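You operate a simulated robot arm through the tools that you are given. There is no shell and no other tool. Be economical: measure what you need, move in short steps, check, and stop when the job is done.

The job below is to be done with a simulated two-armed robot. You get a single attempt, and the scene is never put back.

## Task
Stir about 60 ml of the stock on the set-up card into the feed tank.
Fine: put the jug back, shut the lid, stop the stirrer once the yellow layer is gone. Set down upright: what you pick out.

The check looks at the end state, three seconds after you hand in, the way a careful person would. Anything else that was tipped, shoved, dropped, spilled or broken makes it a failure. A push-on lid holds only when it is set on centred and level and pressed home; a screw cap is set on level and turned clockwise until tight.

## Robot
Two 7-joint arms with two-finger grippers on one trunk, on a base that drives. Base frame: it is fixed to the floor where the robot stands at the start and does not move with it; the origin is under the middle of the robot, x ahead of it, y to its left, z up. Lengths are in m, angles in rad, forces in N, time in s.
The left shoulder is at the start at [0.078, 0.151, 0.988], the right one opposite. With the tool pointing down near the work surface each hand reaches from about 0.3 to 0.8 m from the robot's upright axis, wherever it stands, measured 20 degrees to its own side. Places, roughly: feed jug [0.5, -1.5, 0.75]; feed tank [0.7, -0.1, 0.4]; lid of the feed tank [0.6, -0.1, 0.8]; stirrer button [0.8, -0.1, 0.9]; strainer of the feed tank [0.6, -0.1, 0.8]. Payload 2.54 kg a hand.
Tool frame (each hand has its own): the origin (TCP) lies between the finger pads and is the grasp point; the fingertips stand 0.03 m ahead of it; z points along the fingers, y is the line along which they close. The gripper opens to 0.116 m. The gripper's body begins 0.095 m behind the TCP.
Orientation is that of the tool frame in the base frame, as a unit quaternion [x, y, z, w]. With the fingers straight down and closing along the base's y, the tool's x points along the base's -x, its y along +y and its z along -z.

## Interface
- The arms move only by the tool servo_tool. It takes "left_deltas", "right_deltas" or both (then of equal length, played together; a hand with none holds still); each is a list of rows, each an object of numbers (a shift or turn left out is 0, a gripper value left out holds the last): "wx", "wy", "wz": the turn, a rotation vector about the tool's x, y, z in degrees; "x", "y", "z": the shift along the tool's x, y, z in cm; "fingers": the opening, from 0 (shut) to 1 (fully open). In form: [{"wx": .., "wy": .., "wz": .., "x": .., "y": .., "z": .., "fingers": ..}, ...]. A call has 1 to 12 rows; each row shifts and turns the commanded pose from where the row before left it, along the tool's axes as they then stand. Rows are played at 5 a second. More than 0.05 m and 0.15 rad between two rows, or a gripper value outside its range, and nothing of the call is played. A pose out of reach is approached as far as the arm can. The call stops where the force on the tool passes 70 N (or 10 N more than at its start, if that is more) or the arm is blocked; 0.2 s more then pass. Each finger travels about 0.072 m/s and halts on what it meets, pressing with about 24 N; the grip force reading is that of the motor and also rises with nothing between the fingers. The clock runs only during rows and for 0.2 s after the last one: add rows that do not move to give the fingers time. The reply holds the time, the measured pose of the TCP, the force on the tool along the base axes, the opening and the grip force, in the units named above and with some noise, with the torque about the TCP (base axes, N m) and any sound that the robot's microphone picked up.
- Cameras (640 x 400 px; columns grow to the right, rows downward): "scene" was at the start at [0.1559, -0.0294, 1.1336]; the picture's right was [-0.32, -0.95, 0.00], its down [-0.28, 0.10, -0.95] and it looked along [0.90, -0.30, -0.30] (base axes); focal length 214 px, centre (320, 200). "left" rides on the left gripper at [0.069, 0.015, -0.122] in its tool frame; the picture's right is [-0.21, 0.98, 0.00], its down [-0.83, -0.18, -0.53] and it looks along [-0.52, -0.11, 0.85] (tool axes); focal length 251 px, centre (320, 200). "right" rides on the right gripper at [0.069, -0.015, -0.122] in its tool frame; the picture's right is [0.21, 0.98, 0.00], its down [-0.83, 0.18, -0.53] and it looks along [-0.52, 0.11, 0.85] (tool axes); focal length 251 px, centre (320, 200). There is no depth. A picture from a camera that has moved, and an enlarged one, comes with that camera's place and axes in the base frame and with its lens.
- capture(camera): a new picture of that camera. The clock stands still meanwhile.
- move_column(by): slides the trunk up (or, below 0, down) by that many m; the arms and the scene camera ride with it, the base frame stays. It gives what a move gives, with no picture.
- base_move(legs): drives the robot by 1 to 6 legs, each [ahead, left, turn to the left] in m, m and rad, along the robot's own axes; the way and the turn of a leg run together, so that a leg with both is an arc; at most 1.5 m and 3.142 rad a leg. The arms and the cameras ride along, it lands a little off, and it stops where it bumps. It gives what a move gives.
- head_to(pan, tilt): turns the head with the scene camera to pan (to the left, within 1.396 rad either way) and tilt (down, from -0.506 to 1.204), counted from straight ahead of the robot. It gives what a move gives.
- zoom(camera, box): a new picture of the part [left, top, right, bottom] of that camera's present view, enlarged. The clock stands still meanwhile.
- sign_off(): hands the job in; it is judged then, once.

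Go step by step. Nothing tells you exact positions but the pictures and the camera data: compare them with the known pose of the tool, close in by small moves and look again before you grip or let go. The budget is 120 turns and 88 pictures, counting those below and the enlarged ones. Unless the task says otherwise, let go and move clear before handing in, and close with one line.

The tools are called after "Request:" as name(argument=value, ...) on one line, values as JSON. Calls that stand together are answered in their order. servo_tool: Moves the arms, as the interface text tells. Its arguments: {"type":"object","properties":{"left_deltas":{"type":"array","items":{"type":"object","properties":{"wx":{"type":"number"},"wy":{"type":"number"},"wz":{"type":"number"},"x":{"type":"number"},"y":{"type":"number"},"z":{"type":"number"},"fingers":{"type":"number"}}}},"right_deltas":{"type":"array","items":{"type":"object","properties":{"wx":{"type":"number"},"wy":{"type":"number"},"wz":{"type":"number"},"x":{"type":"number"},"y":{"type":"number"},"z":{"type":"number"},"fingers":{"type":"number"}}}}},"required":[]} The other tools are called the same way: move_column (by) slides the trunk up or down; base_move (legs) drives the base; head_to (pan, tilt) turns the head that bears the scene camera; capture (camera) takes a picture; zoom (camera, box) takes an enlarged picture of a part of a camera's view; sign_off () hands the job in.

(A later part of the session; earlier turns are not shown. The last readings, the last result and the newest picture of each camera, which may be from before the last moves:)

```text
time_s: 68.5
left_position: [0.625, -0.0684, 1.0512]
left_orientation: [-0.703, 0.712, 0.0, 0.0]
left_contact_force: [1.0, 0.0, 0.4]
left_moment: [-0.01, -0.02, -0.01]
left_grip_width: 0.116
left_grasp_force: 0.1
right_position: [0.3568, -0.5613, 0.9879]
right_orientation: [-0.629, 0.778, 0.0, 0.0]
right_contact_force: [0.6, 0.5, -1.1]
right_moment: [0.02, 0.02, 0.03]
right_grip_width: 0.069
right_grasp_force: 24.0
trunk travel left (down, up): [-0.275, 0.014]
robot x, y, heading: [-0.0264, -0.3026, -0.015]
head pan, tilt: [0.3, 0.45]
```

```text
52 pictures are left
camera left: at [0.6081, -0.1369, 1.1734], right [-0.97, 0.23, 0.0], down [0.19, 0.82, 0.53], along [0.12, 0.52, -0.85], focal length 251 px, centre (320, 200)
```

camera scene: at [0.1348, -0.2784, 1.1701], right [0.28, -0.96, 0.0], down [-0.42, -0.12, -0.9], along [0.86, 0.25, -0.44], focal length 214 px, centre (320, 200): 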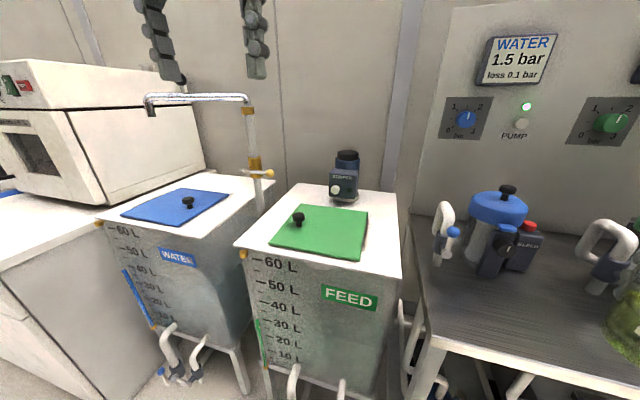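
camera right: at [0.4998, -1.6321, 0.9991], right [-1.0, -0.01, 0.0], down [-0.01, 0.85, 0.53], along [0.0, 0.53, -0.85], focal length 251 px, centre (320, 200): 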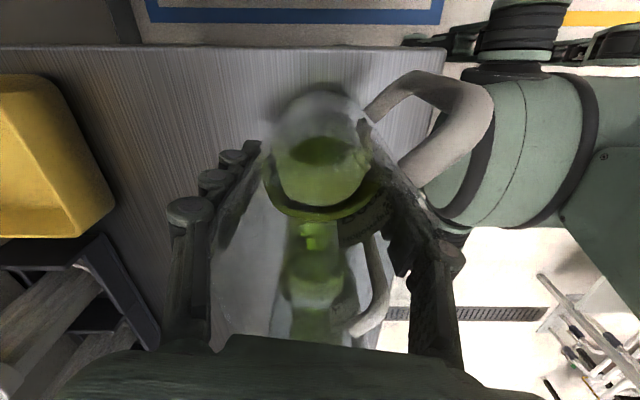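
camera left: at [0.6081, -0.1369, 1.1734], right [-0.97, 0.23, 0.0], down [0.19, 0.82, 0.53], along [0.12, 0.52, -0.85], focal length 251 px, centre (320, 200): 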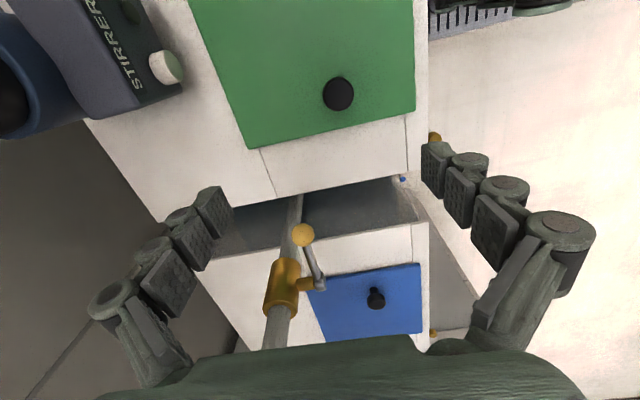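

The hand camera puts the knob at about (0.60, −0.085), top z≈0.88, and the tank top at z≈0.85. I'll align and come down partway.

Request:
servo_tool(left_deltas=[{"x": 1.7, "y": 2.5, "fingers": 0.6}, {"z": 3}, {"z": 3}, {"z": 3}, {}])

Request:
capture(camera="left")

Request:
capture(camera="scene")

```text
time_s: 69.7
left_position: [0.5978, -0.0853, 0.9579]
left_orientation: [-0.702, 0.712, 0.0, 0.0]
left_contact_force: [-0.8, -0.1, -0.9]
left_moment: [0.03, 0.02, 0.02]
left_grip_width: 0.0698
left_grasp_force: 0.1
right_position: [0.357, -0.561, 0.988]
right_orientation: [-0.629, 0.778, 0.0, 0.0]
right_contact_force: [-0.4, 0.3, -2.5]
right_moment: [0.04, -0.01, 0.02]
right_grip_width: 0.0691
right_grasp_force: 24.3
trunk travel left (down, up): [-0.275, 0.014]
robot x, y, heading: [-0.0246, -0.3021, -0.015]
head pan, tilt: [0.3, 0.45]
```

```text
51 pictures are left
camera left: at [0.5815, -0.1532, 1.0809], right [-0.97, 0.23, 0.0], down [0.19, 0.82, 0.53], along [0.12, 0.52, -0.85], focal length 251 px, centre (320, 200)
```

left: 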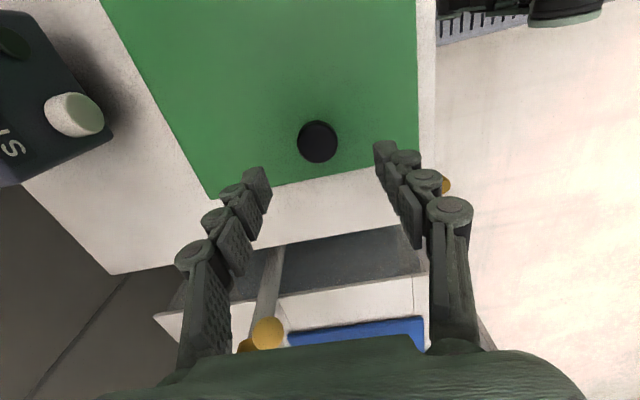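

```text
50 pictures are left
camera scene: at [0.1347, -0.2784, 1.1702], right [0.28, -0.96, 0.0], down [-0.42, -0.12, -0.9], along [0.86, 0.25, -0.44], focal length 214 px, centre (320, 200)
```

scene: 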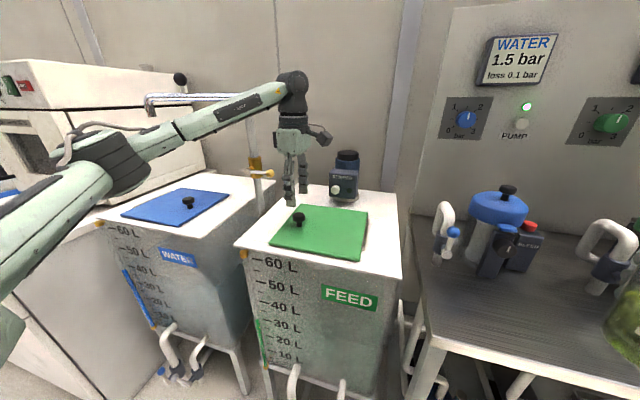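

Request:
servo_tool(left_deltas=[{"z": 2}, {"z": 2}, {"z": 1}, {"z": 1}, {}, {}])

Request:
capture(camera="left")

Request:
zoom(camera="scene", box=[240, 130, 400, 280])

```text
time_s: 71.1
left_position: [0.5964, -0.0833, 0.8978]
left_orientation: [-0.703, 0.711, 0.0, 0.0]
left_contact_force: [0.7, -0.5, 0.0]
left_moment: [0.0, 0.0, 0.02]
left_grip_width: 0.0695
left_grasp_force: 0.0
right_position: [0.357, -0.5611, 0.9881]
right_orientation: [-0.629, 0.778, 0.0, 0.0]
right_contact_force: [-0.3, 0.3, -2.1]
right_moment: [0.07, -0.04, -0.01]
right_grip_width: 0.0686
right_grasp_force: 23.9
trunk travel left (down, up): [-0.275, 0.014]
robot x, y, heading: [-0.0227, -0.3011, -0.017]
head pan, tilt: [0.3, 0.45]
```

```text
49 pictures are left
camera left: at [0.5789, -0.1523, 1.0209], right [-0.97, 0.23, 0.0], down [0.19, 0.82, 0.53], along [0.12, 0.52, -0.85], focal length 251 px, centre (320, 200)
```

left: 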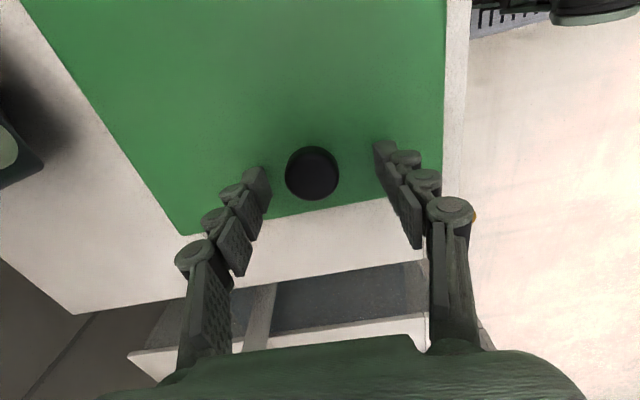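

```text
2.67 times, centred on (320, 205) of scene
camera zoom: at [0.1348, -0.2783, 1.1701], right [0.28, -0.96, 0.0], down [-0.42, -0.12, -0.9], along [0.86, 0.25, -0.44], focal length 572 px, centre (320, 187)
```

zoom: 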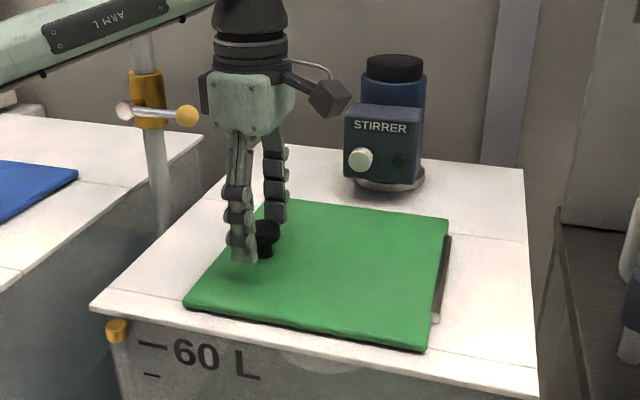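

The lid has a hinge bar on its right (−y) side. The fingers straddle the knob; I'll go down 1.2 cm, close, and lift slightly.

Request:
servo_tool(left_deltas=[{"z": 0.6}, {"z": 0.6}, {"fingers": 0.2}, {"fingers": 0}, {}, {}, {}])

Request:
servo_tool(left_deltas=[{"z": -0.5}, {"z": -0.5}, {"z": -0.5}, {"z": -0.5}, {}])

Request:
zoom(camera="scene", box=[240, 130, 400, 280])

```text
time_s: 72.7
left_position: [0.6002, -0.0849, 0.8877]
left_orientation: [-0.702, 0.712, -0.003, 0.002]
left_contact_force: [35.2, 1.5, 9.1]
left_moment: [-0.14, -0.24, 0.01]
left_grip_width: 0.0317
left_grasp_force: 45.1
right_position: [0.3589, -0.5619, 0.9881]
right_orientation: [-0.629, 0.777, 0.001, 0.0]
right_contact_force: [0.1, -1.0, -1.3]
right_moment: [-0.01, -0.03, -0.02]
right_grip_width: 0.0688
right_grasp_force: 24.5
trunk travel left (down, up): [-0.275, 0.014]
robot x, y, heading: [-0.0222, -0.3013, -0.016]
head pan, tilt: [0.3, 0.45]
```

```text
time_s: 73.9
left_position: [0.6004, -0.0865, 0.9068]
left_orientation: [-0.7, 0.714, -0.001, -0.003]
left_contact_force: [19.8, -17.1, -12.2]
left_moment: [0.9, -0.22, -0.11]
left_grip_width: 0.0321
left_grasp_force: 44.8
right_position: [0.3594, -0.5635, 0.9864]
right_orientation: [-0.629, 0.778, 0.003, 0.0]
right_contact_force: [0.1, -0.3, -2.5]
right_moment: [0.02, -0.05, -0.02]
right_grip_width: 0.0687
right_grasp_force: 23.7
trunk travel left (down, up): [-0.275, 0.014]
robot x, y, heading: [-0.0198, -0.302, -0.02]
head pan, tilt: [0.3, 0.45]
```

```text
2.67 times, centred on (320, 205) of scene
camera zoom: at [0.1376, -0.2797, 1.1696], right [0.28, -0.96, 0.0], down [-0.42, -0.12, -0.9], along [0.86, 0.25, -0.44], focal length 572 px, centre (320, 187)
```

zoom: 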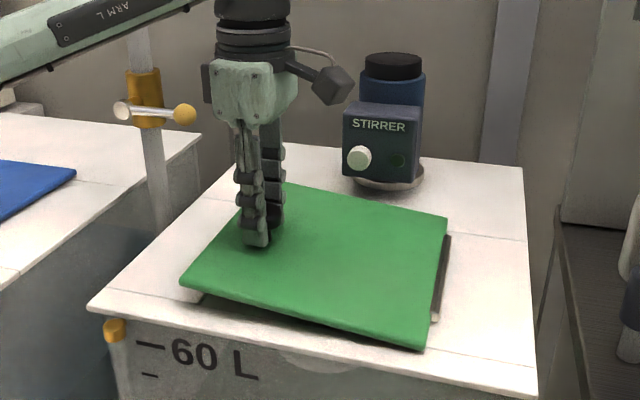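

The lid is lifting about its right-hand hinge. I'll follow the arc with the hand kept upright, letting the knob pivot between the pads.

Request:
servo_tool(left_deltas=[{"x": 0.5, "z": -1.3}, {"x": 0.5, "z": -1.35}, {"x": 0.65, "z": -1.25}, {"x": 0.68, "z": -1.25}, {"x": 0.8, "z": -1.15}, {"x": 0.87, "z": -1.15}, {}])

Request:
servo_tool(left_deltas=[{"x": 0.97, "z": -1.05}, {"x": 1.0, "z": -1.0}, {"x": 1.1, "z": -0.9}, {"x": 1.13, "z": -0.84}, {"x": 1.2, "z": -0.75}, {"x": 1.25, "z": -0.67}, {}])

Request:
capture(camera="scene")

```text
time_s: 75.5
left_position: [0.6001, -0.1226, 0.983]
left_orientation: [-0.704, 0.71, 0.0, 0.001]
left_contact_force: [33.6, 7.6, -2.2]
left_moment: [1.11, -0.5, 0.1]
left_grip_width: 0.0324
left_grasp_force: 44.5
right_position: [0.36, -0.5613, 0.9868]
right_orientation: [-0.629, 0.778, 0.001, -0.001]
right_contact_force: [0.7, -0.2, -1.6]
right_moment: [0.03, -0.04, 0.05]
right_grip_width: 0.0688
right_grasp_force: 23.8
trunk travel left (down, up): [-0.275, 0.014]
robot x, y, heading: [-0.0202, -0.3018, -0.02]
head pan, tilt: [0.3, 0.45]
```

```text
time_s: 77.1
left_position: [0.6003, -0.1896, 1.03]
left_orientation: [-0.704, 0.71, 0.001, 0.001]
left_contact_force: [32.1, 4.3, -8.5]
left_moment: [1.24, -0.55, -0.09]
left_grip_width: 0.0323
left_grasp_force: 44.7
right_position: [0.3603, -0.5619, 0.9855]
right_orientation: [-0.629, 0.777, 0.001, -0.001]
right_contact_force: [0.6, -0.5, -1.8]
right_moment: [0.06, -0.04, -0.04]
right_grip_width: 0.0688
right_grasp_force: 23.5
trunk travel left (down, up): [-0.275, 0.014]
robot x, y, heading: [-0.0206, -0.3047, -0.015]
head pan, tilt: [0.3, 0.45]
```

```text
46 pictures are left
camera scene: at [0.139, -0.278, 1.1692], right [0.28, -0.96, 0.0], down [-0.42, -0.12, -0.9], along [0.86, 0.25, -0.44], focal length 214 px, centre (320, 200)
```

scene: 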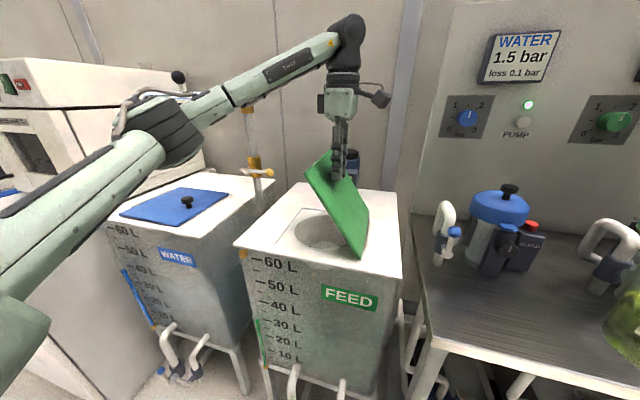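

Request:
servo_tool(left_deltas=[{"x": 1.3, "z": -0.58}, {"x": 1.33, "z": -0.48}, {"x": 1.36, "z": -0.4}, {"x": 1.38, "z": -0.3}, {"x": 1.4, "z": -0.2}, {"x": 1.42, "z": -0.1}, {"x": 1.42, "z": 0}, {"x": 1.41, "z": 0.1}, {"x": 1.4, "z": 0.2}, {}])

Request:
capture(camera="scene")

```text
time_s: 79.3
left_position: [0.5997, -0.3123, 1.048]
left_orientation: [-0.704, 0.71, 0.002, 0.001]
left_contact_force: [31.3, 9.6, -19.7]
left_moment: [1.04, -0.76, -0.14]
left_grip_width: 0.0323
left_grasp_force: 45.1
right_position: [0.3622, -0.5605, 0.9862]
right_orientation: [-0.629, 0.777, 0.002, -0.002]
right_contact_force: [0.0, -0.1, -2.8]
right_moment: [0.0, -0.01, -0.02]
right_grip_width: 0.0689
right_grasp_force: 24.1
trunk travel left (down, up): [-0.275, 0.014]
robot x, y, heading: [-0.0233, -0.305, -0.01]
head pan, tilt: [0.3, 0.45]
```

```text
45 pictures are left
camera scene: at [0.1399, -0.2773, 1.169], right [0.28, -0.96, 0.0], down [-0.42, -0.12, -0.9], along [0.86, 0.25, -0.44], focal length 214 px, centre (320, 200)
```

scene: 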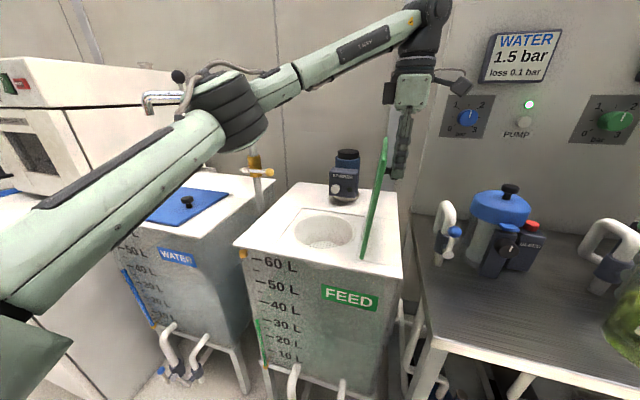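

Request:
servo_tool(left_deltas=[{"x": 1.35, "z": 0.5}, {"x": 1.33, "z": 0.55}, {"x": 1.3, "z": 0.6}, {"x": 1.25, "z": 0.65}, {}])

Request:
capture(camera="left")

```text
time_s: 80.5
left_position: [0.5913, -0.3673, 1.028]
left_orientation: [-0.701, 0.713, 0.0, -0.001]
left_contact_force: [0.2, 0.0, -0.1]
left_moment: [-0.07, 0.04, -0.01]
left_grip_width: 0.0002
left_grasp_force: 28.5
right_position: [0.3563, -0.5622, 0.9891]
right_orientation: [-0.629, 0.777, 0.0, 0.0]
right_contact_force: [-0.9, 0.0, -2.3]
right_moment: [0.0, 0.0, 0.03]
right_grip_width: 0.0689
right_grasp_force: 24.5
trunk travel left (down, up): [-0.275, 0.014]
robot x, y, heading: [-0.025, -0.3054, -0.02]
head pan, tilt: [0.3, 0.45]
```

```text
44 pictures are left
camera left: at [0.5752, -0.4367, 1.1502], right [-0.97, 0.23, 0.0], down [0.2, 0.82, 0.53], along [0.12, 0.52, -0.85], focal length 251 px, centre (320, 200)
```

left: 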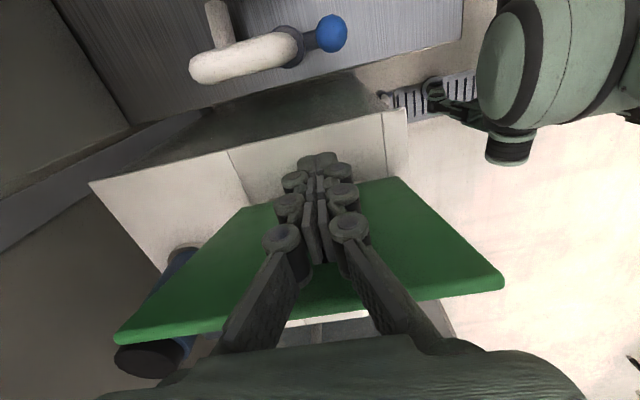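

The lid slipped off the grip but stays open just past vertical on its stop. I'll withdraw the left hand: straight up, back toward the robot, then to the left, and check the lid.

Request:
servo_tool(left_deltas=[{"z": -4}, {"z": -4}, {"z": -4}, {"z": -3}, {"y": 4}, {"y": 4}, {"y": 4}, {"y": 4}, {"y": 4}, {}])

Request:
servo_tool(left_deltas=[{"x": -4.5}, {"x": -4.5}, {"x": -4.5}, {"x": -4.5}, {"x": -4.5}, {"x": -4.5}, {"x": -4.5}, {}])

Request:
capture(camera="scene")

```text
time_s: 82.7
left_position: [0.3713, -0.3659, 1.1464]
left_orientation: [-0.702, 0.712, 0.0, 0.0]
left_contact_force: [-0.8, 0.1, -0.5]
left_moment: [-0.02, 0.02, -0.07]
left_grip_width: 0.0001
left_grasp_force: 29.2
left hand out of reach, approached as far as the arm can: row 3, 4
right_position: [0.3568, -0.5613, 0.9884]
right_orientation: [-0.629, 0.777, 0.0, 0.0]
right_contact_force: [0.5, 0.0, -2.4]
right_moment: [0.03, -0.02, 0.0]
right_grip_width: 0.0688
right_grasp_force: 23.7
trunk travel left (down, up): [-0.275, 0.014]
robot x, y, heading: [-0.0188, -0.306, -0.019]
head pan, tilt: [0.3, 0.45]
```

```text
time_s: 84.5
left_position: [0.3741, -0.0497, 1.1452]
left_orientation: [-0.701, 0.713, 0.0, 0.0]
left_contact_force: [-0.5, -0.6, -0.3]
left_moment: [0.0, 0.01, 0.01]
left_grip_width: 0.0001
left_grasp_force: 28.8
right_position: [0.3571, -0.5615, 0.9872]
right_orientation: [-0.629, 0.778, 0.001, 0.001]
right_contact_force: [-0.2, -0.8, -2.3]
right_moment: [-0.03, 0.02, -0.01]
right_grip_width: 0.0688
right_grasp_force: 24.5
trunk travel left (down, up): [-0.275, 0.014]
robot x, y, heading: [-0.0202, -0.3051, -0.013]
head pan, tilt: [0.3, 0.45]
```

```text
43 pictures are left
camera scene: at [0.1349, -0.2786, 1.1701], right [0.28, -0.96, 0.0], down [-0.42, -0.12, -0.9], along [0.86, 0.25, -0.44], focal length 214 px, centre (320, 200)
```

scene: 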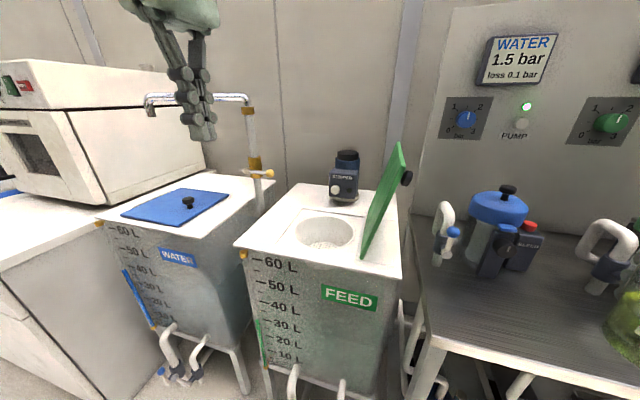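

Request:
zoom(camera="scene", box=[260, 140, 420, 280])

```text
2.86 times, centred on (340, 210) of scene
camera zoom: at [0.1349, -0.2786, 1.1701], right [0.28, -0.96, 0.0], down [-0.42, -0.12, -0.9], along [0.86, 0.25, -0.44], focal length 613 px, centre (263, 171)
```

zoom: 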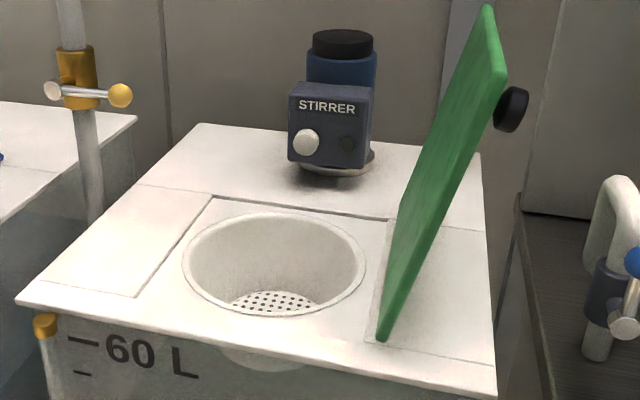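

The lid is resting open; under it is a strainer cup centred at about (0.60, −0.157). I'll shift the base a bit left and turn the jug (about 210° clockwise) so its spout faces back toward the robot for pouring.

Request:
base_move(legs=[[0, 0.1, 0.015]])

Request:
servo_tool(right_deltas=[{"wz": 8.5}, {"wz": 8.5}, {"wz": 8.5}, {"wz": 8.5}, {"wz": 8.5}, {"wz": 8.5}, {"wz": 8.5}, {"wz": 8.5}, {"wz": 8.5}, {"wz": 8.5}, {"wz": 8.5}, {"wz": 8.5}])

Request:
servo_tool(right_deltas=[{"wz": 8.5}, {"wz": 8.5}, {"wz": 8.5}, {"wz": 8.5}, {"wz": 8.5}, {"wz": 8.5}, {"wz": 8.5}, {"wz": 8.5}, {"wz": 8.5}, {"wz": 8.5}, {"wz": 8.5}, {"wz": 8.5}])

```text
time_s: 86.2
left_position: [0.3715, 0.0624, 1.1452]
left_orientation: [0.708, -0.707, 0.0, 0.0]
left_contact_force: [0.3, -0.4, -0.5]
left_moment: [-0.01, 0.0, 0.01]
left_grip_width: 0.0
left_grasp_force: 28.4
right_position: [0.3616, -0.45, 0.9889]
right_orientation: [-0.635, 0.773, 0.0, 0.0]
right_contact_force: [0.0, 1.0, -2.9]
right_moment: [-0.03, 0.02, -0.04]
right_grip_width: 0.0686
right_grasp_force: 23.7
trunk travel left (down, up): [-0.275, 0.014]
robot x, y, heading: [-0.0254, -0.2009, -0.004]
head pan, tilt: [0.3, 0.45]
```

```text
time_s: 88.8
left_position: [0.3712, 0.0626, 1.146]
left_orientation: [0.708, -0.706, 0.0, 0.0]
left_contact_force: [0.3, 0.3, -0.8]
left_moment: [0.02, -0.01, 0.02]
left_grip_width: 0.0
left_grasp_force: 28.5
right_position: [0.3617, -0.4509, 0.9889]
right_orientation: [0.202, 0.979, 0.001, 0.0]
right_contact_force: [0.1, 0.5, -3.0]
right_moment: [0.0, -0.05, -0.01]
right_grip_width: 0.0687
right_grasp_force: 24.3
trunk travel left (down, up): [-0.275, 0.014]
robot x, y, heading: [-0.019, -0.1955, 0.001]
head pan, tilt: [0.3, 0.45]
```

```text
time_s: 91.4
left_position: [0.3721, 0.0622, 1.1457]
left_orientation: [0.707, -0.707, 0.0, 0.0]
left_contact_force: [-0.2, -0.2, 0.0]
left_moment: [0.04, -0.07, 0.01]
left_grip_width: 0.0002
left_grasp_force: 28.9
right_position: [0.3621, -0.4503, 0.9878]
right_orientation: [0.889, 0.458, 0.001, 0.0]
right_contact_force: [0.4, 0.3, -1.9]
right_moment: [0.01, 0.01, -0.01]
right_grip_width: 0.0684
right_grasp_force: 23.9
trunk travel left (down, up): [-0.275, 0.014]
robot x, y, heading: [-0.0178, -0.2, -0.003]
head pan, tilt: [0.3, 0.45]
```

Request:
head_to(pan=-0.5, tilt=0.35)

Request:
zoom(camera="scene", box=[240, 100, 440, 300])

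```text
time_s: 92.5
left_position: [0.3711, 0.0632, 1.1454]
left_orientation: [0.707, -0.707, 0.0, 0.0]
left_contact_force: [-0.7, 0.3, -0.5]
left_moment: [-0.01, 0.0, 0.01]
left_grip_width: 0.0
left_grasp_force: 28.7
right_position: [0.3618, -0.4499, 0.9867]
right_orientation: [0.888, 0.46, 0.0, 0.0]
right_contact_force: [-0.1, 0.0, -2.6]
right_moment: [-0.04, 0.02, 0.0]
right_grip_width: 0.0686
right_grasp_force: 24.0
trunk travel left (down, up): [-0.275, 0.014]
robot x, y, heading: [-0.0181, -0.1973, 0.003]
head pan, tilt: [-0.499, 0.351]
```

```text
2.00 times, centred on (340, 200) of scene
camera zoom: at [0.1293, -0.2426, 1.1793], right [-0.48, -0.88, 0.0], down [-0.3, 0.17, -0.94], along [0.82, -0.45, -0.34], focal length 429 px, centre (280, 200)
```

zoom: 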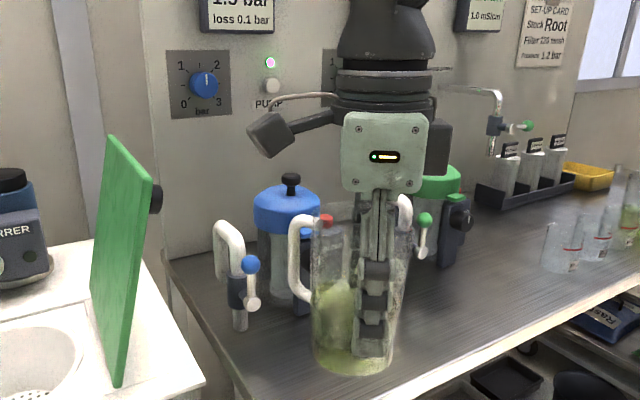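

Request:
servo_tool(right_deltas=[{"wz": 6.5}, {"x": 2.95, "y": -2.33, "z": -0.5}, {"x": 2.95, "y": -2.33, "z": -0.5}, {"x": 2.95, "y": -2.33, "z": -0.5}, {"x": 2.95, "y": -2.33, "z": -0.5}, {"x": 2.95, "y": -2.33, "z": -0.5}, {"x": 2.95, "y": -2.33, "z": -0.5}, {"x": 2.95, "y": -2.33, "z": -0.5}, {"x": 2.95, "y": -2.33, "z": -0.5}, {}])

Request:
servo_tool(right_deltas=[{"wx": -3.3, "wy": 6.75}, {"wx": -3.3, "wy": 6.75}, {"wx": -3.3, "wy": 6.75}, {"wx": -3.3, "wy": 6.75}, {"wx": -3.3, "wy": 6.75}, {}])

Request:
head_to(pan=0.1, tilt=0.5)

Request:
capture(camera="scene")

```text
time_s: 94.7
left_position: [0.3722, 0.0614, 1.1452]
left_orientation: [0.708, -0.707, 0.0, -0.001]
left_contact_force: [0.1, -1.1, -0.7]
left_moment: [-0.03, 0.02, 0.0]
left_grip_width: 0.0
left_grasp_force: 28.9
right_position: [0.3823, -0.3835, 1.0431]
right_orientation: [0.912, 0.411, 0.001, -0.003]
right_contact_force: [0.8, -0.1, -2.9]
right_moment: [-0.03, 0.0, -0.04]
right_grip_width: 0.0687
right_grasp_force: 24.5
right hand out of reach, approached as far as the arm can: row 3, 4, 5, 6, 7, 8, 9
trunk travel left (down, up): [-0.275, 0.014]
robot x, y, heading: [-0.0193, -0.1999, -0.004]
head pan, tilt: [-0.499, 0.351]
```

```text
time_s: 96.1
left_position: [0.3717, 0.0629, 1.146]
left_orientation: [0.708, -0.706, 0.0, -0.001]
left_contact_force: [0.0, 0.2, 0.4]
left_moment: [0.02, 0.02, -0.04]
left_grip_width: 0.0001
left_grasp_force: 28.5
right_position: [0.3798, -0.3812, 1.0435]
right_orientation: [0.864, 0.387, 0.323, 0.01]
right_contact_force: [-0.8, 0.2, -2.3]
right_moment: [-0.04, 0.02, -0.01]
right_grip_width: 0.0685
right_grasp_force: 23.9
trunk travel left (down, up): [-0.275, 0.014]
robot x, y, heading: [-0.0184, -0.201, -0.003]
head pan, tilt: [-0.499, 0.351]
```

```text
time_s: 97.1
left_position: [0.3719, 0.0633, 1.1451]
left_orientation: [0.708, -0.706, 0.0, 0.0]
left_contact_force: [-0.8, 0.0, -0.2]
left_moment: [-0.01, -0.03, -0.03]
left_grip_width: 0.0
left_grasp_force: 29.0
right_position: [0.3789, -0.3825, 1.0451]
right_orientation: [0.864, 0.387, 0.322, 0.011]
right_contact_force: [0.0, -0.7, -1.8]
right_moment: [-0.04, 0.01, -0.01]
right_grip_width: 0.0685
right_grasp_force: 24.1
trunk travel left (down, up): [-0.275, 0.014]
robot x, y, heading: [-0.0213, -0.1973, -0.001]
head pan, tilt: [0.099, 0.499]
```

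```text
40 pictures are left
camera scene: at [0.1381, -0.1892, 1.1657], right [0.1, -1.0, 0.0], down [-0.48, -0.05, -0.88], along [0.87, 0.08, -0.48], focal length 214 px, centre (320, 200)
```

scene: 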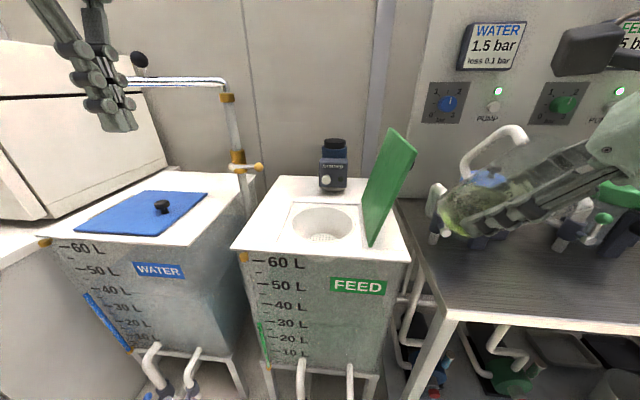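

The hand is tilted 37° with the spout facing back toward the robot. I'll let the base carry it left in front of the tank, then reach in with the arm.

Request:
base_move(legs=[[0, 0.22, 0]])

Request:
servo_tool(right_deltas=[{"x": 1.97, "y": 2.64, "z": 2.26}, {"x": 1.97, "y": 2.64, "z": 2.26}, {"x": 1.97, "y": 2.64, "z": 2.26}, {}])

```text
time_s: 99.8
left_position: [0.3696, 0.2836, 1.1457]
left_orientation: [0.711, -0.704, 0.0, 0.0]
left_contact_force: [-0.3, 0.3, 0.6]
left_moment: [0.01, 0.02, 0.01]
left_grip_width: 0.0
left_grasp_force: 28.4
right_position: [0.3795, -0.159, 1.0441]
right_orientation: [0.862, 0.392, 0.321, 0.01]
right_contact_force: [0.5, -0.1, -2.1]
right_moment: [-0.05, 0.04, -0.01]
right_grip_width: 0.0686
right_grasp_force: 23.7
trunk travel left (down, up): [-0.275, 0.014]
robot x, y, heading: [-0.0224, 0.0222, 0.009]
head pan, tilt: [0.099, 0.499]
```

```text
time_s: 100.8
left_position: [0.3689, 0.2841, 1.1465]
left_orientation: [0.711, -0.703, 0.0, 0.0]
left_contact_force: [0.2, 0.2, 0.5]
left_moment: [-0.01, -0.02, -0.03]
left_grip_width: 0.0
left_grasp_force: 28.7
right_position: [0.4986, -0.1554, 1.0485]
right_orientation: [0.862, 0.391, 0.322, 0.008]
right_contact_force: [0.0, 0.3, -1.4]
right_moment: [-0.04, 0.02, 0.0]
right_grip_width: 0.0687
right_grasp_force: 24.1
trunk travel left (down, up): [-0.275, 0.014]
robot x, y, heading: [-0.0198, 0.0175, 0.005]
head pan, tilt: [0.099, 0.499]
```

Request:
servo_tool(right_deltas=[{"x": 2.18, "y": 2.13, "z": 2.24}, {"x": 2.18, "y": 2.13, "z": 2.24}, {"x": 2.18, "y": 2.13, "z": 2.24}, {"x": 2.18, "y": 2.13, "z": 2.24}, {}])

Request:
capture(camera="right")

Request:
capture(camera="scene")

```text
time_s: 102.0
left_position: [0.3675, 0.2843, 1.1452]
left_orientation: [0.711, -0.704, 0.0, 0.0]
left_contact_force: [-0.5, 0.4, -0.9]
left_moment: [0.02, -0.01, 0.02]
left_grip_width: 0.0
left_grasp_force: 28.6
right_position: [0.6491, -0.1365, 1.0455]
right_orientation: [0.862, 0.392, 0.322, 0.008]
right_contact_force: [-1.0, -1.2, -2.6]
right_moment: [-0.01, 0.01, 0.01]
right_grip_width: 0.0687
right_grasp_force: 24.5
trunk travel left (down, up): [-0.275, 0.014]
robot x, y, heading: [-0.0218, 0.0196, 0.011]
head pan, tilt: [0.099, 0.499]
```

```text
39 pictures are left
camera right: at [0.6038, -0.1077, 1.1752], right [0.76, -0.53, 0.38], down [-0.58, -0.81, 0.02], along [0.3, -0.23, -0.93], focal length 251 px, centre (320, 200)
```

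right: 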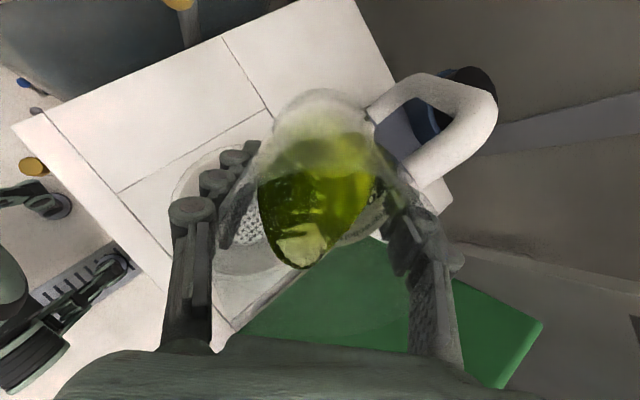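

```text
38 pictures are left
camera scene: at [0.1372, 0.0309, 1.1657], right [0.11, -0.99, 0.0], down [-0.48, -0.05, -0.88], along [0.87, 0.09, -0.48], focal length 214 px, centre (320, 200)
```

scene: 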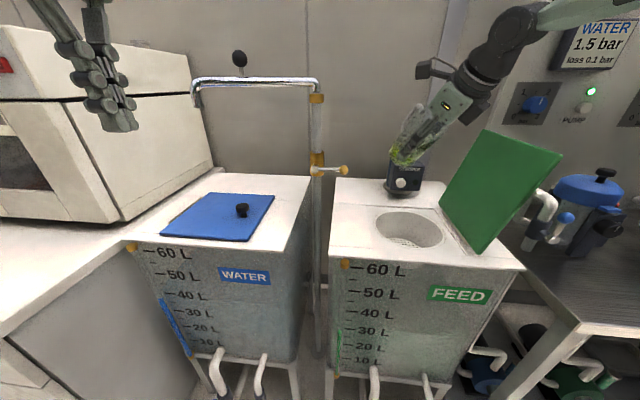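

The strainer's centre works out at (0.622, −0.147). I'll move the TCP to about (0.70, −0.113) so the spout stands over it and tilt to about 52°, still below spilling.

Request:
servo_tool(right_deltas=[{"x": 2.13, "y": 1.0, "z": 1.82}, {"x": 2.13, "y": 1.0, "z": 1.82}, {"wx": -2.2, "wy": 4.5}, {"wx": -2.2, "wy": 4.5}, {"wx": -2.2, "wy": 4.5}, {}, {}])

Request:
capture(camera="right")

Request:
zoom(camera="scene", box=[330, 80, 530, 280])

```text
time_s: 103.7
left_position: [0.367, 0.2852, 1.1456]
left_orientation: [0.711, -0.703, 0.0, 0.0]
left_contact_force: [0.6, -0.1, 0.2]
left_moment: [0.01, 0.0, 0.01]
left_grip_width: 0.0
left_grasp_force: 29.1
right_position: [0.7127, -0.1443, 1.0532]
right_orientation: [0.815, 0.373, 0.443, 0.01]
right_contact_force: [0.4, -0.6, -1.1]
right_moment: [-0.02, 0.04, 0.02]
right_grip_width: 0.0685
right_grasp_force: 23.6
right hand out of reach, approached as far as the arm can: row 2, 3, 4, 5
trunk travel left (down, up): [-0.275, 0.014]
robot x, y, heading: [-0.0195, 0.0193, 0.006]
head pan, tilt: [0.099, 0.499]
```

```text
37 pictures are left
camera right: at [0.6388, -0.1288, 1.1713], right [0.66, -0.57, 0.49], down [-0.55, -0.81, -0.2], along [0.51, -0.14, -0.85], focal length 251 px, centre (320, 200)
```

right: 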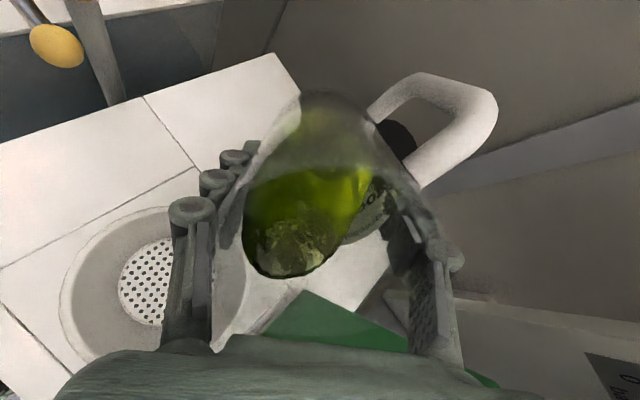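

```text
2.00 times, centred on (430, 180) of scene
camera zoom: at [0.1375, 0.0308, 1.1656], right [0.11, -0.99, 0.0], down [-0.48, -0.05, -0.88], along [0.87, 0.09, -0.48], focal length 429 px, centre (100, 240)
```

zoom: 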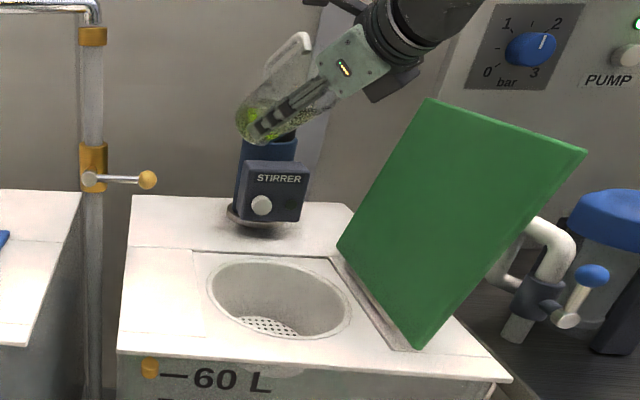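

The TCP sits at (0.713, −0.144), tilted 53°. I'll shift the base 4 cm left so the stream lands in the strainer's centre and the jug stays clear of the stirrer, then tilt in small steps.

Request:
base_move(legs=[[0, 0.04, 0]])

Request:
servo_tool(right_deltas=[{"wx": -1.76, "wy": 3.6}, {"wx": -1.76, "wy": 3.6}, {}, {}])

Request:
capture(camera="right")

```text
time_s: 104.7
left_position: [0.369, 0.3238, 1.1454]
left_orientation: [0.711, -0.703, 0.0, 0.0]
left_contact_force: [-0.1, 0.2, -0.8]
left_moment: [-0.01, 0.0, 0.01]
left_grip_width: 0.0
left_grasp_force: 28.7
right_position: [0.7136, -0.1051, 1.053]
right_orientation: [0.815, 0.373, 0.443, 0.009]
right_contact_force: [-0.3, 0.4, -2.9]
right_moment: [-0.03, 0.02, -0.02]
right_grip_width: 0.0686
right_grasp_force: 23.7
trunk travel left (down, up): [-0.275, 0.014]
robot x, y, heading: [-0.0223, 0.0573, 0.007]
head pan, tilt: [0.099, 0.499]
```

```text
time_s: 105.7
left_position: [0.3678, 0.3237, 1.1454]
left_orientation: [0.711, -0.703, 0.0, 0.0]
left_contact_force: [0.6, 0.9, -0.5]
left_moment: [-0.01, 0.0, 0.02]
left_grip_width: 0.0002
left_grasp_force: 28.3
right_position: [0.7175, -0.1217, 1.0591]
right_orientation: [0.785, 0.362, 0.503, 0.009]
right_contact_force: [-0.8, -0.3, -2.8]
right_moment: [-0.04, 0.03, 0.02]
right_grip_width: 0.0687
right_grasp_force: 24.1
right hand out of reach, approached as far as the arm can: row 1, 2
trunk travel left (down, up): [-0.275, 0.014]
robot x, y, heading: [-0.0227, 0.0588, 0.004]
head pan, tilt: [0.099, 0.499]
```

```text
35 pictures are left
camera right: at [0.6283, -0.1138, 1.168], right [0.6, -0.6, 0.54], down [-0.52, -0.8, -0.32], along [0.61, -0.09, -0.78], focal length 251 px, centre (320, 200)
```

right: 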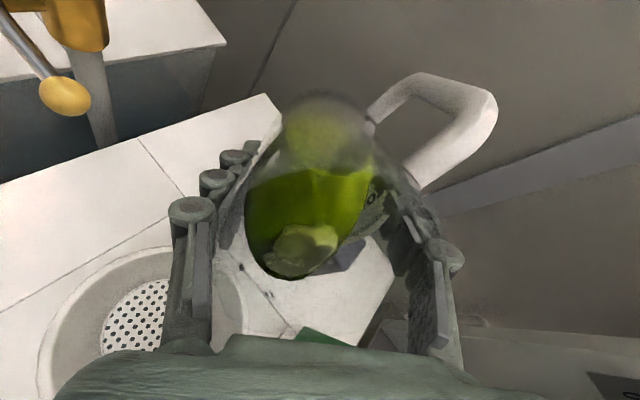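

Request:
servo_tool(right_deltas=[{"wx": -1.3, "wy": 2.7}, {"wx": -1.3, "wy": 2.7}, {}, {}, {}])

Request:
zoom(camera="scene", box=[330, 80, 530, 280])

```text
time_s: 106.9
left_position: [0.3697, 0.3227, 1.1453]
left_orientation: [0.711, -0.703, 0.0, 0.0]
left_contact_force: [0.5, 0.2, 0.1]
left_moment: [0.02, -0.03, -0.02]
left_grip_width: 0.0001
left_grasp_force: 28.6
right_position: [0.7238, -0.1385, 1.0655]
right_orientation: [0.761, 0.349, 0.547, 0.009]
right_contact_force: [0.4, -0.2, -2.2]
right_moment: [-0.04, -0.03, -0.02]
right_grip_width: 0.0687
right_grasp_force: 23.8
right hand out of reach, approached as far as the arm can: row 1, 2
trunk travel left (down, up): [-0.275, 0.014]
robot x, y, heading: [-0.0241, 0.0596, 0.011]
head pan, tilt: [0.099, 0.499]
```

```text
2.00 times, centred on (430, 180) of scene
camera zoom: at [0.1373, 0.0693, 1.1656], right [0.11, -0.99, 0.0], down [-0.48, -0.05, -0.88], along [0.87, 0.09, -0.48], focal length 429 px, centre (100, 240)
```

zoom: 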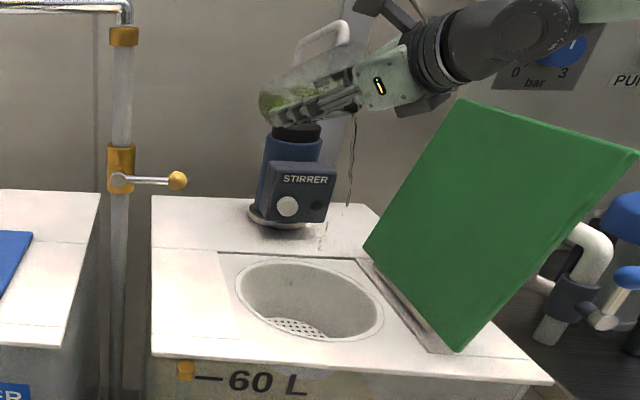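

Request:
zoom(camera="scene", box=[410, 110, 490, 220])

Request:
capture(camera="right")

```text
3.64 times, centred on (450, 165) of scene
camera zoom: at [0.1373, 0.0693, 1.1656], right [0.11, -0.99, 0.0], down [-0.48, -0.05, -0.88], along [0.87, 0.09, -0.48], focal length 780 px, centre (-153, 327)
```

zoom: 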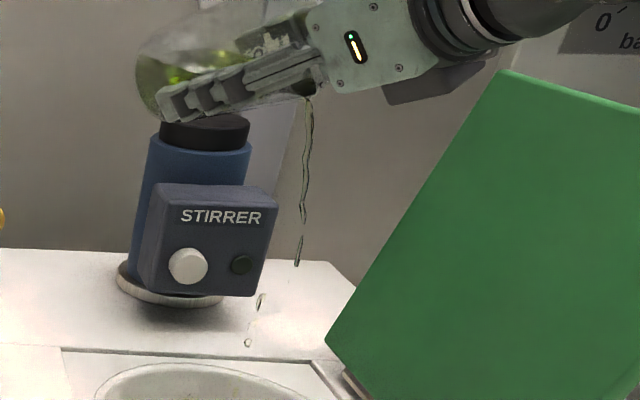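

```text
32 pictures are left
camera right: at [0.6247, -0.1334, 1.1656], right [0.54, -0.62, 0.56], down [-0.48, -0.78, -0.4], along [0.69, -0.06, -0.72], focal length 251 px, centre (320, 200)
```

right: 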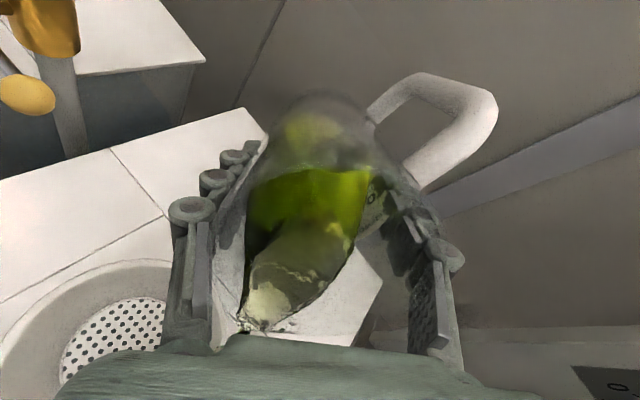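

A thin stream is falling near-vertically and should land inside the strainer near its back rim; I'll pull the base 3 cm back so it lands in the middle.

Request:
base_move(legs=[[-0.03, 0.015, 0]])

Request:
zoom(camera="scene", box=[390, 110, 510, 260])

```text
time_s: 107.8
left_position: [0.3369, 0.3378, 1.1461]
left_orientation: [0.71, -0.704, 0.0, -0.001]
left_contact_force: [-0.6, 0.7, 1.3]
left_moment: [-0.02, -0.05, 0.02]
left_grip_width: 0.0
left_grasp_force: 28.3
right_position: [0.693, -0.1225, 1.0674]
right_orientation: [0.76, 0.35, 0.548, 0.01]
right_contact_force: [0.2, 0.8, -1.6]
right_moment: [-0.07, 0.07, -0.04]
right_grip_width: 0.0687
right_grasp_force: 24.2
trunk travel left (down, up): [-0.275, 0.014]
robot x, y, heading: [-0.049, 0.0703, 0.006]
head pan, tilt: [0.099, 0.499]
```

```text
2.67 times, centred on (450, 185) of scene
camera zoom: at [0.1057, 0.0845, 1.1658], right [0.11, -0.99, 0.0], down [-0.48, -0.05, -0.88], along [0.87, 0.09, -0.48], focal length 572 px, centre (-27, 240)
```

zoom: 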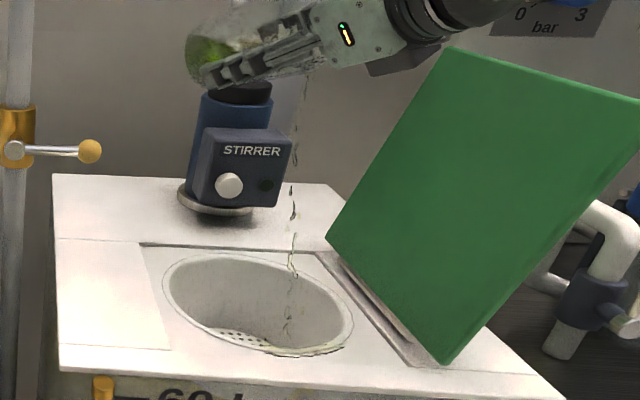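

The droplets now fall inside the strainer and the flow is dying off at this tilt. I'll sample the weight.

Request:
servo_tool(right_deltas=[{}])

Request:
servo_tool(right_deltas=[{}])

Request:
servo_tool(right_deltas=[{}])

Request:
servo_tool(right_deltas=[{}])

Request:
servo_tool(right_deltas=[{}])

Request:
servo_tool(right_deltas=[{}])

Request:
servo_tool(right_deltas=[{}])

Request:
servo_tool(right_deltas=[{}])

Request:
zoom(camera="scene", box=[390, 110, 510, 260])

Request:
capture(camera="right")

```text
time_s: 108.2
left_position: [0.3375, 0.3372, 1.1466]
left_orientation: [0.709, -0.705, 0.0, 0.0]
left_contact_force: [0.5, -0.1, -0.7]
left_moment: [0.01, -0.02, -0.02]
left_grip_width: 0.0002
left_grasp_force: 28.9
right_position: [0.6925, -0.1226, 1.0652]
right_orientation: [0.761, 0.349, 0.548, 0.009]
right_contact_force: [-0.2, -0.6, -1.7]
right_moment: [-0.05, 0.03, -0.02]
right_grip_width: 0.0686
right_grasp_force: 23.5
trunk travel left (down, up): [-0.275, 0.014]
robot x, y, heading: [-0.0515, 0.0734, 0.014]
head pan, tilt: [0.099, 0.499]
```

```text
time_s: 108.6
left_position: [0.3371, 0.3376, 1.1455]
left_orientation: [0.71, -0.704, 0.0, 0.0]
left_contact_force: [0.3, 0.1, 0.1]
left_moment: [0.03, 0.0, 0.01]
left_grip_width: 0.0002
left_grasp_force: 29.0
right_position: [0.6925, -0.1227, 1.0663]
right_orientation: [0.761, 0.35, 0.547, 0.009]
right_contact_force: [0.5, -0.3, -1.7]
right_moment: [0.0, 0.0, 0.0]
right_grip_width: 0.0684
right_grasp_force: 23.9
trunk travel left (down, up): [-0.275, 0.014]
robot x, y, heading: [-0.0523, 0.0688, 0.007]
head pan, tilt: [0.099, 0.499]
```

```text
time_s: 109.0
left_position: [0.3378, 0.3363, 1.1441]
left_orientation: [0.71, -0.704, 0.0, -0.001]
left_contact_force: [-0.4, 0.6, 0.3]
left_moment: [0.02, 0.01, -0.01]
left_grip_width: 0.0
left_grasp_force: 29.3
right_position: [0.6917, -0.1228, 1.0663]
right_orientation: [0.76, 0.35, 0.547, 0.008]
right_contact_force: [-1.0, 0.3, -2.6]
right_moment: [-0.02, 0.02, -0.01]
right_grip_width: 0.0686
right_grasp_force: 24.3
trunk travel left (down, up): [-0.275, 0.014]
robot x, y, heading: [-0.0497, 0.0734, 0.008]
head pan, tilt: [0.099, 0.499]
```

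```text
time_s: 109.4
left_position: [0.338, 0.337, 1.1456]
left_orientation: [0.71, -0.704, -0.001, 0.0]
left_contact_force: [-0.5, 1.1, 0.5]
left_moment: [0.01, -0.01, 0.03]
left_grip_width: 0.0001
left_grasp_force: 29.0
right_position: [0.6937, -0.1227, 1.0652]
right_orientation: [0.76, 0.35, 0.547, 0.009]
right_contact_force: [-1.0, -0.6, -2.2]
right_moment: [-0.03, 0.01, 0.01]
right_grip_width: 0.0685
right_grasp_force: 24.2
trunk travel left (down, up): [-0.275, 0.014]
robot x, y, heading: [-0.0573, 0.0782, 0.009]
head pan, tilt: [0.099, 0.499]
```

```text
time_s: 109.8
left_position: [0.3392, 0.3366, 1.144]
left_orientation: [0.71, -0.704, 0.001, 0.0]
left_contact_force: [0.2, -0.1, 0.1]
left_moment: [-0.03, 0.01, -0.01]
left_grip_width: 0.0
left_grasp_force: 28.4
right_position: [0.6925, -0.1234, 1.0661]
right_orientation: [0.76, 0.35, 0.547, 0.009]
right_contact_force: [0.7, 0.3, -2.9]
right_moment: [-0.03, -0.02, -0.01]
right_grip_width: 0.0686
right_grasp_force: 23.8
trunk travel left (down, up): [-0.275, 0.014]
robot x, y, heading: [-0.0493, 0.0755, 0.005]
head pan, tilt: [0.099, 0.499]
```

```text
time_s: 110.2
left_position: [0.3381, 0.3371, 1.1456]
left_orientation: [0.711, -0.704, 0.0, 0.0]
left_contact_force: [0.5, -0.4, 0.9]
left_moment: [-0.01, -0.04, -0.05]
left_grip_width: 0.0004
left_grasp_force: 28.8
right_position: [0.6919, -0.1242, 1.0661]
right_orientation: [0.761, 0.35, 0.547, 0.008]
right_contact_force: [0.6, 0.4, -2.4]
right_moment: [-0.04, 0.05, -0.01]
right_grip_width: 0.0685
right_grasp_force: 23.8
trunk travel left (down, up): [-0.275, 0.014]
robot x, y, heading: [-0.055, 0.074, 0.007]
head pan, tilt: [0.099, 0.499]
```

```text
time_s: 110.6
left_position: [0.3381, 0.3379, 1.1454]
left_orientation: [0.711, -0.704, 0.0, 0.0]
left_contact_force: [0.0, -0.1, -0.1]
left_moment: [0.0, 0.04, -0.03]
left_grip_width: 0.0
left_grasp_force: 28.8
right_position: [0.6922, -0.123, 1.067]
right_orientation: [0.76, 0.349, 0.547, 0.009]
right_contact_force: [-0.1, 0.1, -2.6]
right_moment: [-0.01, -0.01, -0.03]
right_grip_width: 0.0683
right_grasp_force: 24.3
trunk travel left (down, up): [-0.275, 0.014]
robot x, y, heading: [-0.0543, 0.0726, 0.007]
head pan, tilt: [0.099, 0.499]
```

```text
time_s: 111.0
left_position: [0.3379, 0.3377, 1.1452]
left_orientation: [0.71, -0.704, -0.001, 0.001]
left_contact_force: [0.2, -0.3, -0.2]
left_moment: [0.02, 0.0, 0.04]
left_grip_width: 0.0
left_grasp_force: 28.8
right_position: [0.6936, -0.1226, 1.0657]
right_orientation: [0.76, 0.351, 0.547, 0.008]
right_contact_force: [-0.2, -0.7, -3.0]
right_moment: [-0.01, 0.06, 0.03]
right_grip_width: 0.0685
right_grasp_force: 23.9
trunk travel left (down, up): [-0.275, 0.014]
robot x, y, heading: [-0.0518, 0.0719, 0.004]
head pan, tilt: [0.099, 0.499]
```

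```text
2.67 times, centred on (450, 185) of scene
camera zoom: at [0.1066, 0.0841, 1.1656], right [0.11, -0.99, 0.0], down [-0.48, -0.05, -0.88], along [0.87, 0.09, -0.48], focal length 572 px, centre (-27, 240)
```

zoom: 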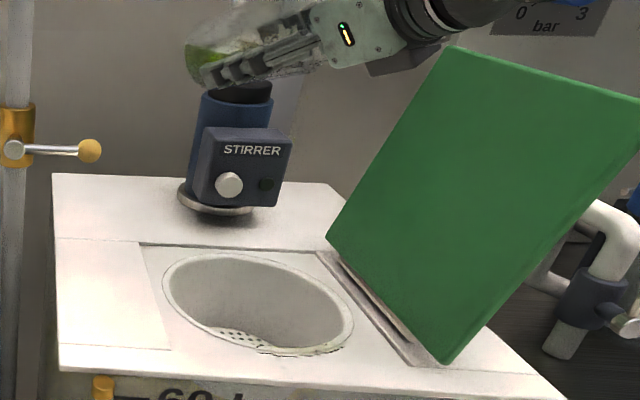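

```text
29 pictures are left
camera right: at [0.5939, -0.1187, 1.1659], right [0.54, -0.62, 0.56], down [-0.48, -0.78, -0.4], along [0.69, -0.06, -0.72], focal length 251 px, centre (320, 200)
```

right: 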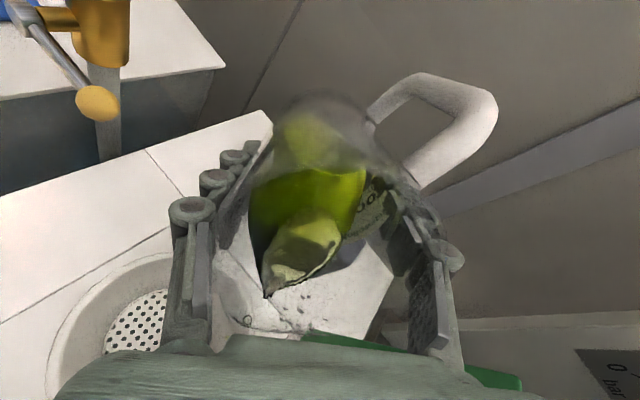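

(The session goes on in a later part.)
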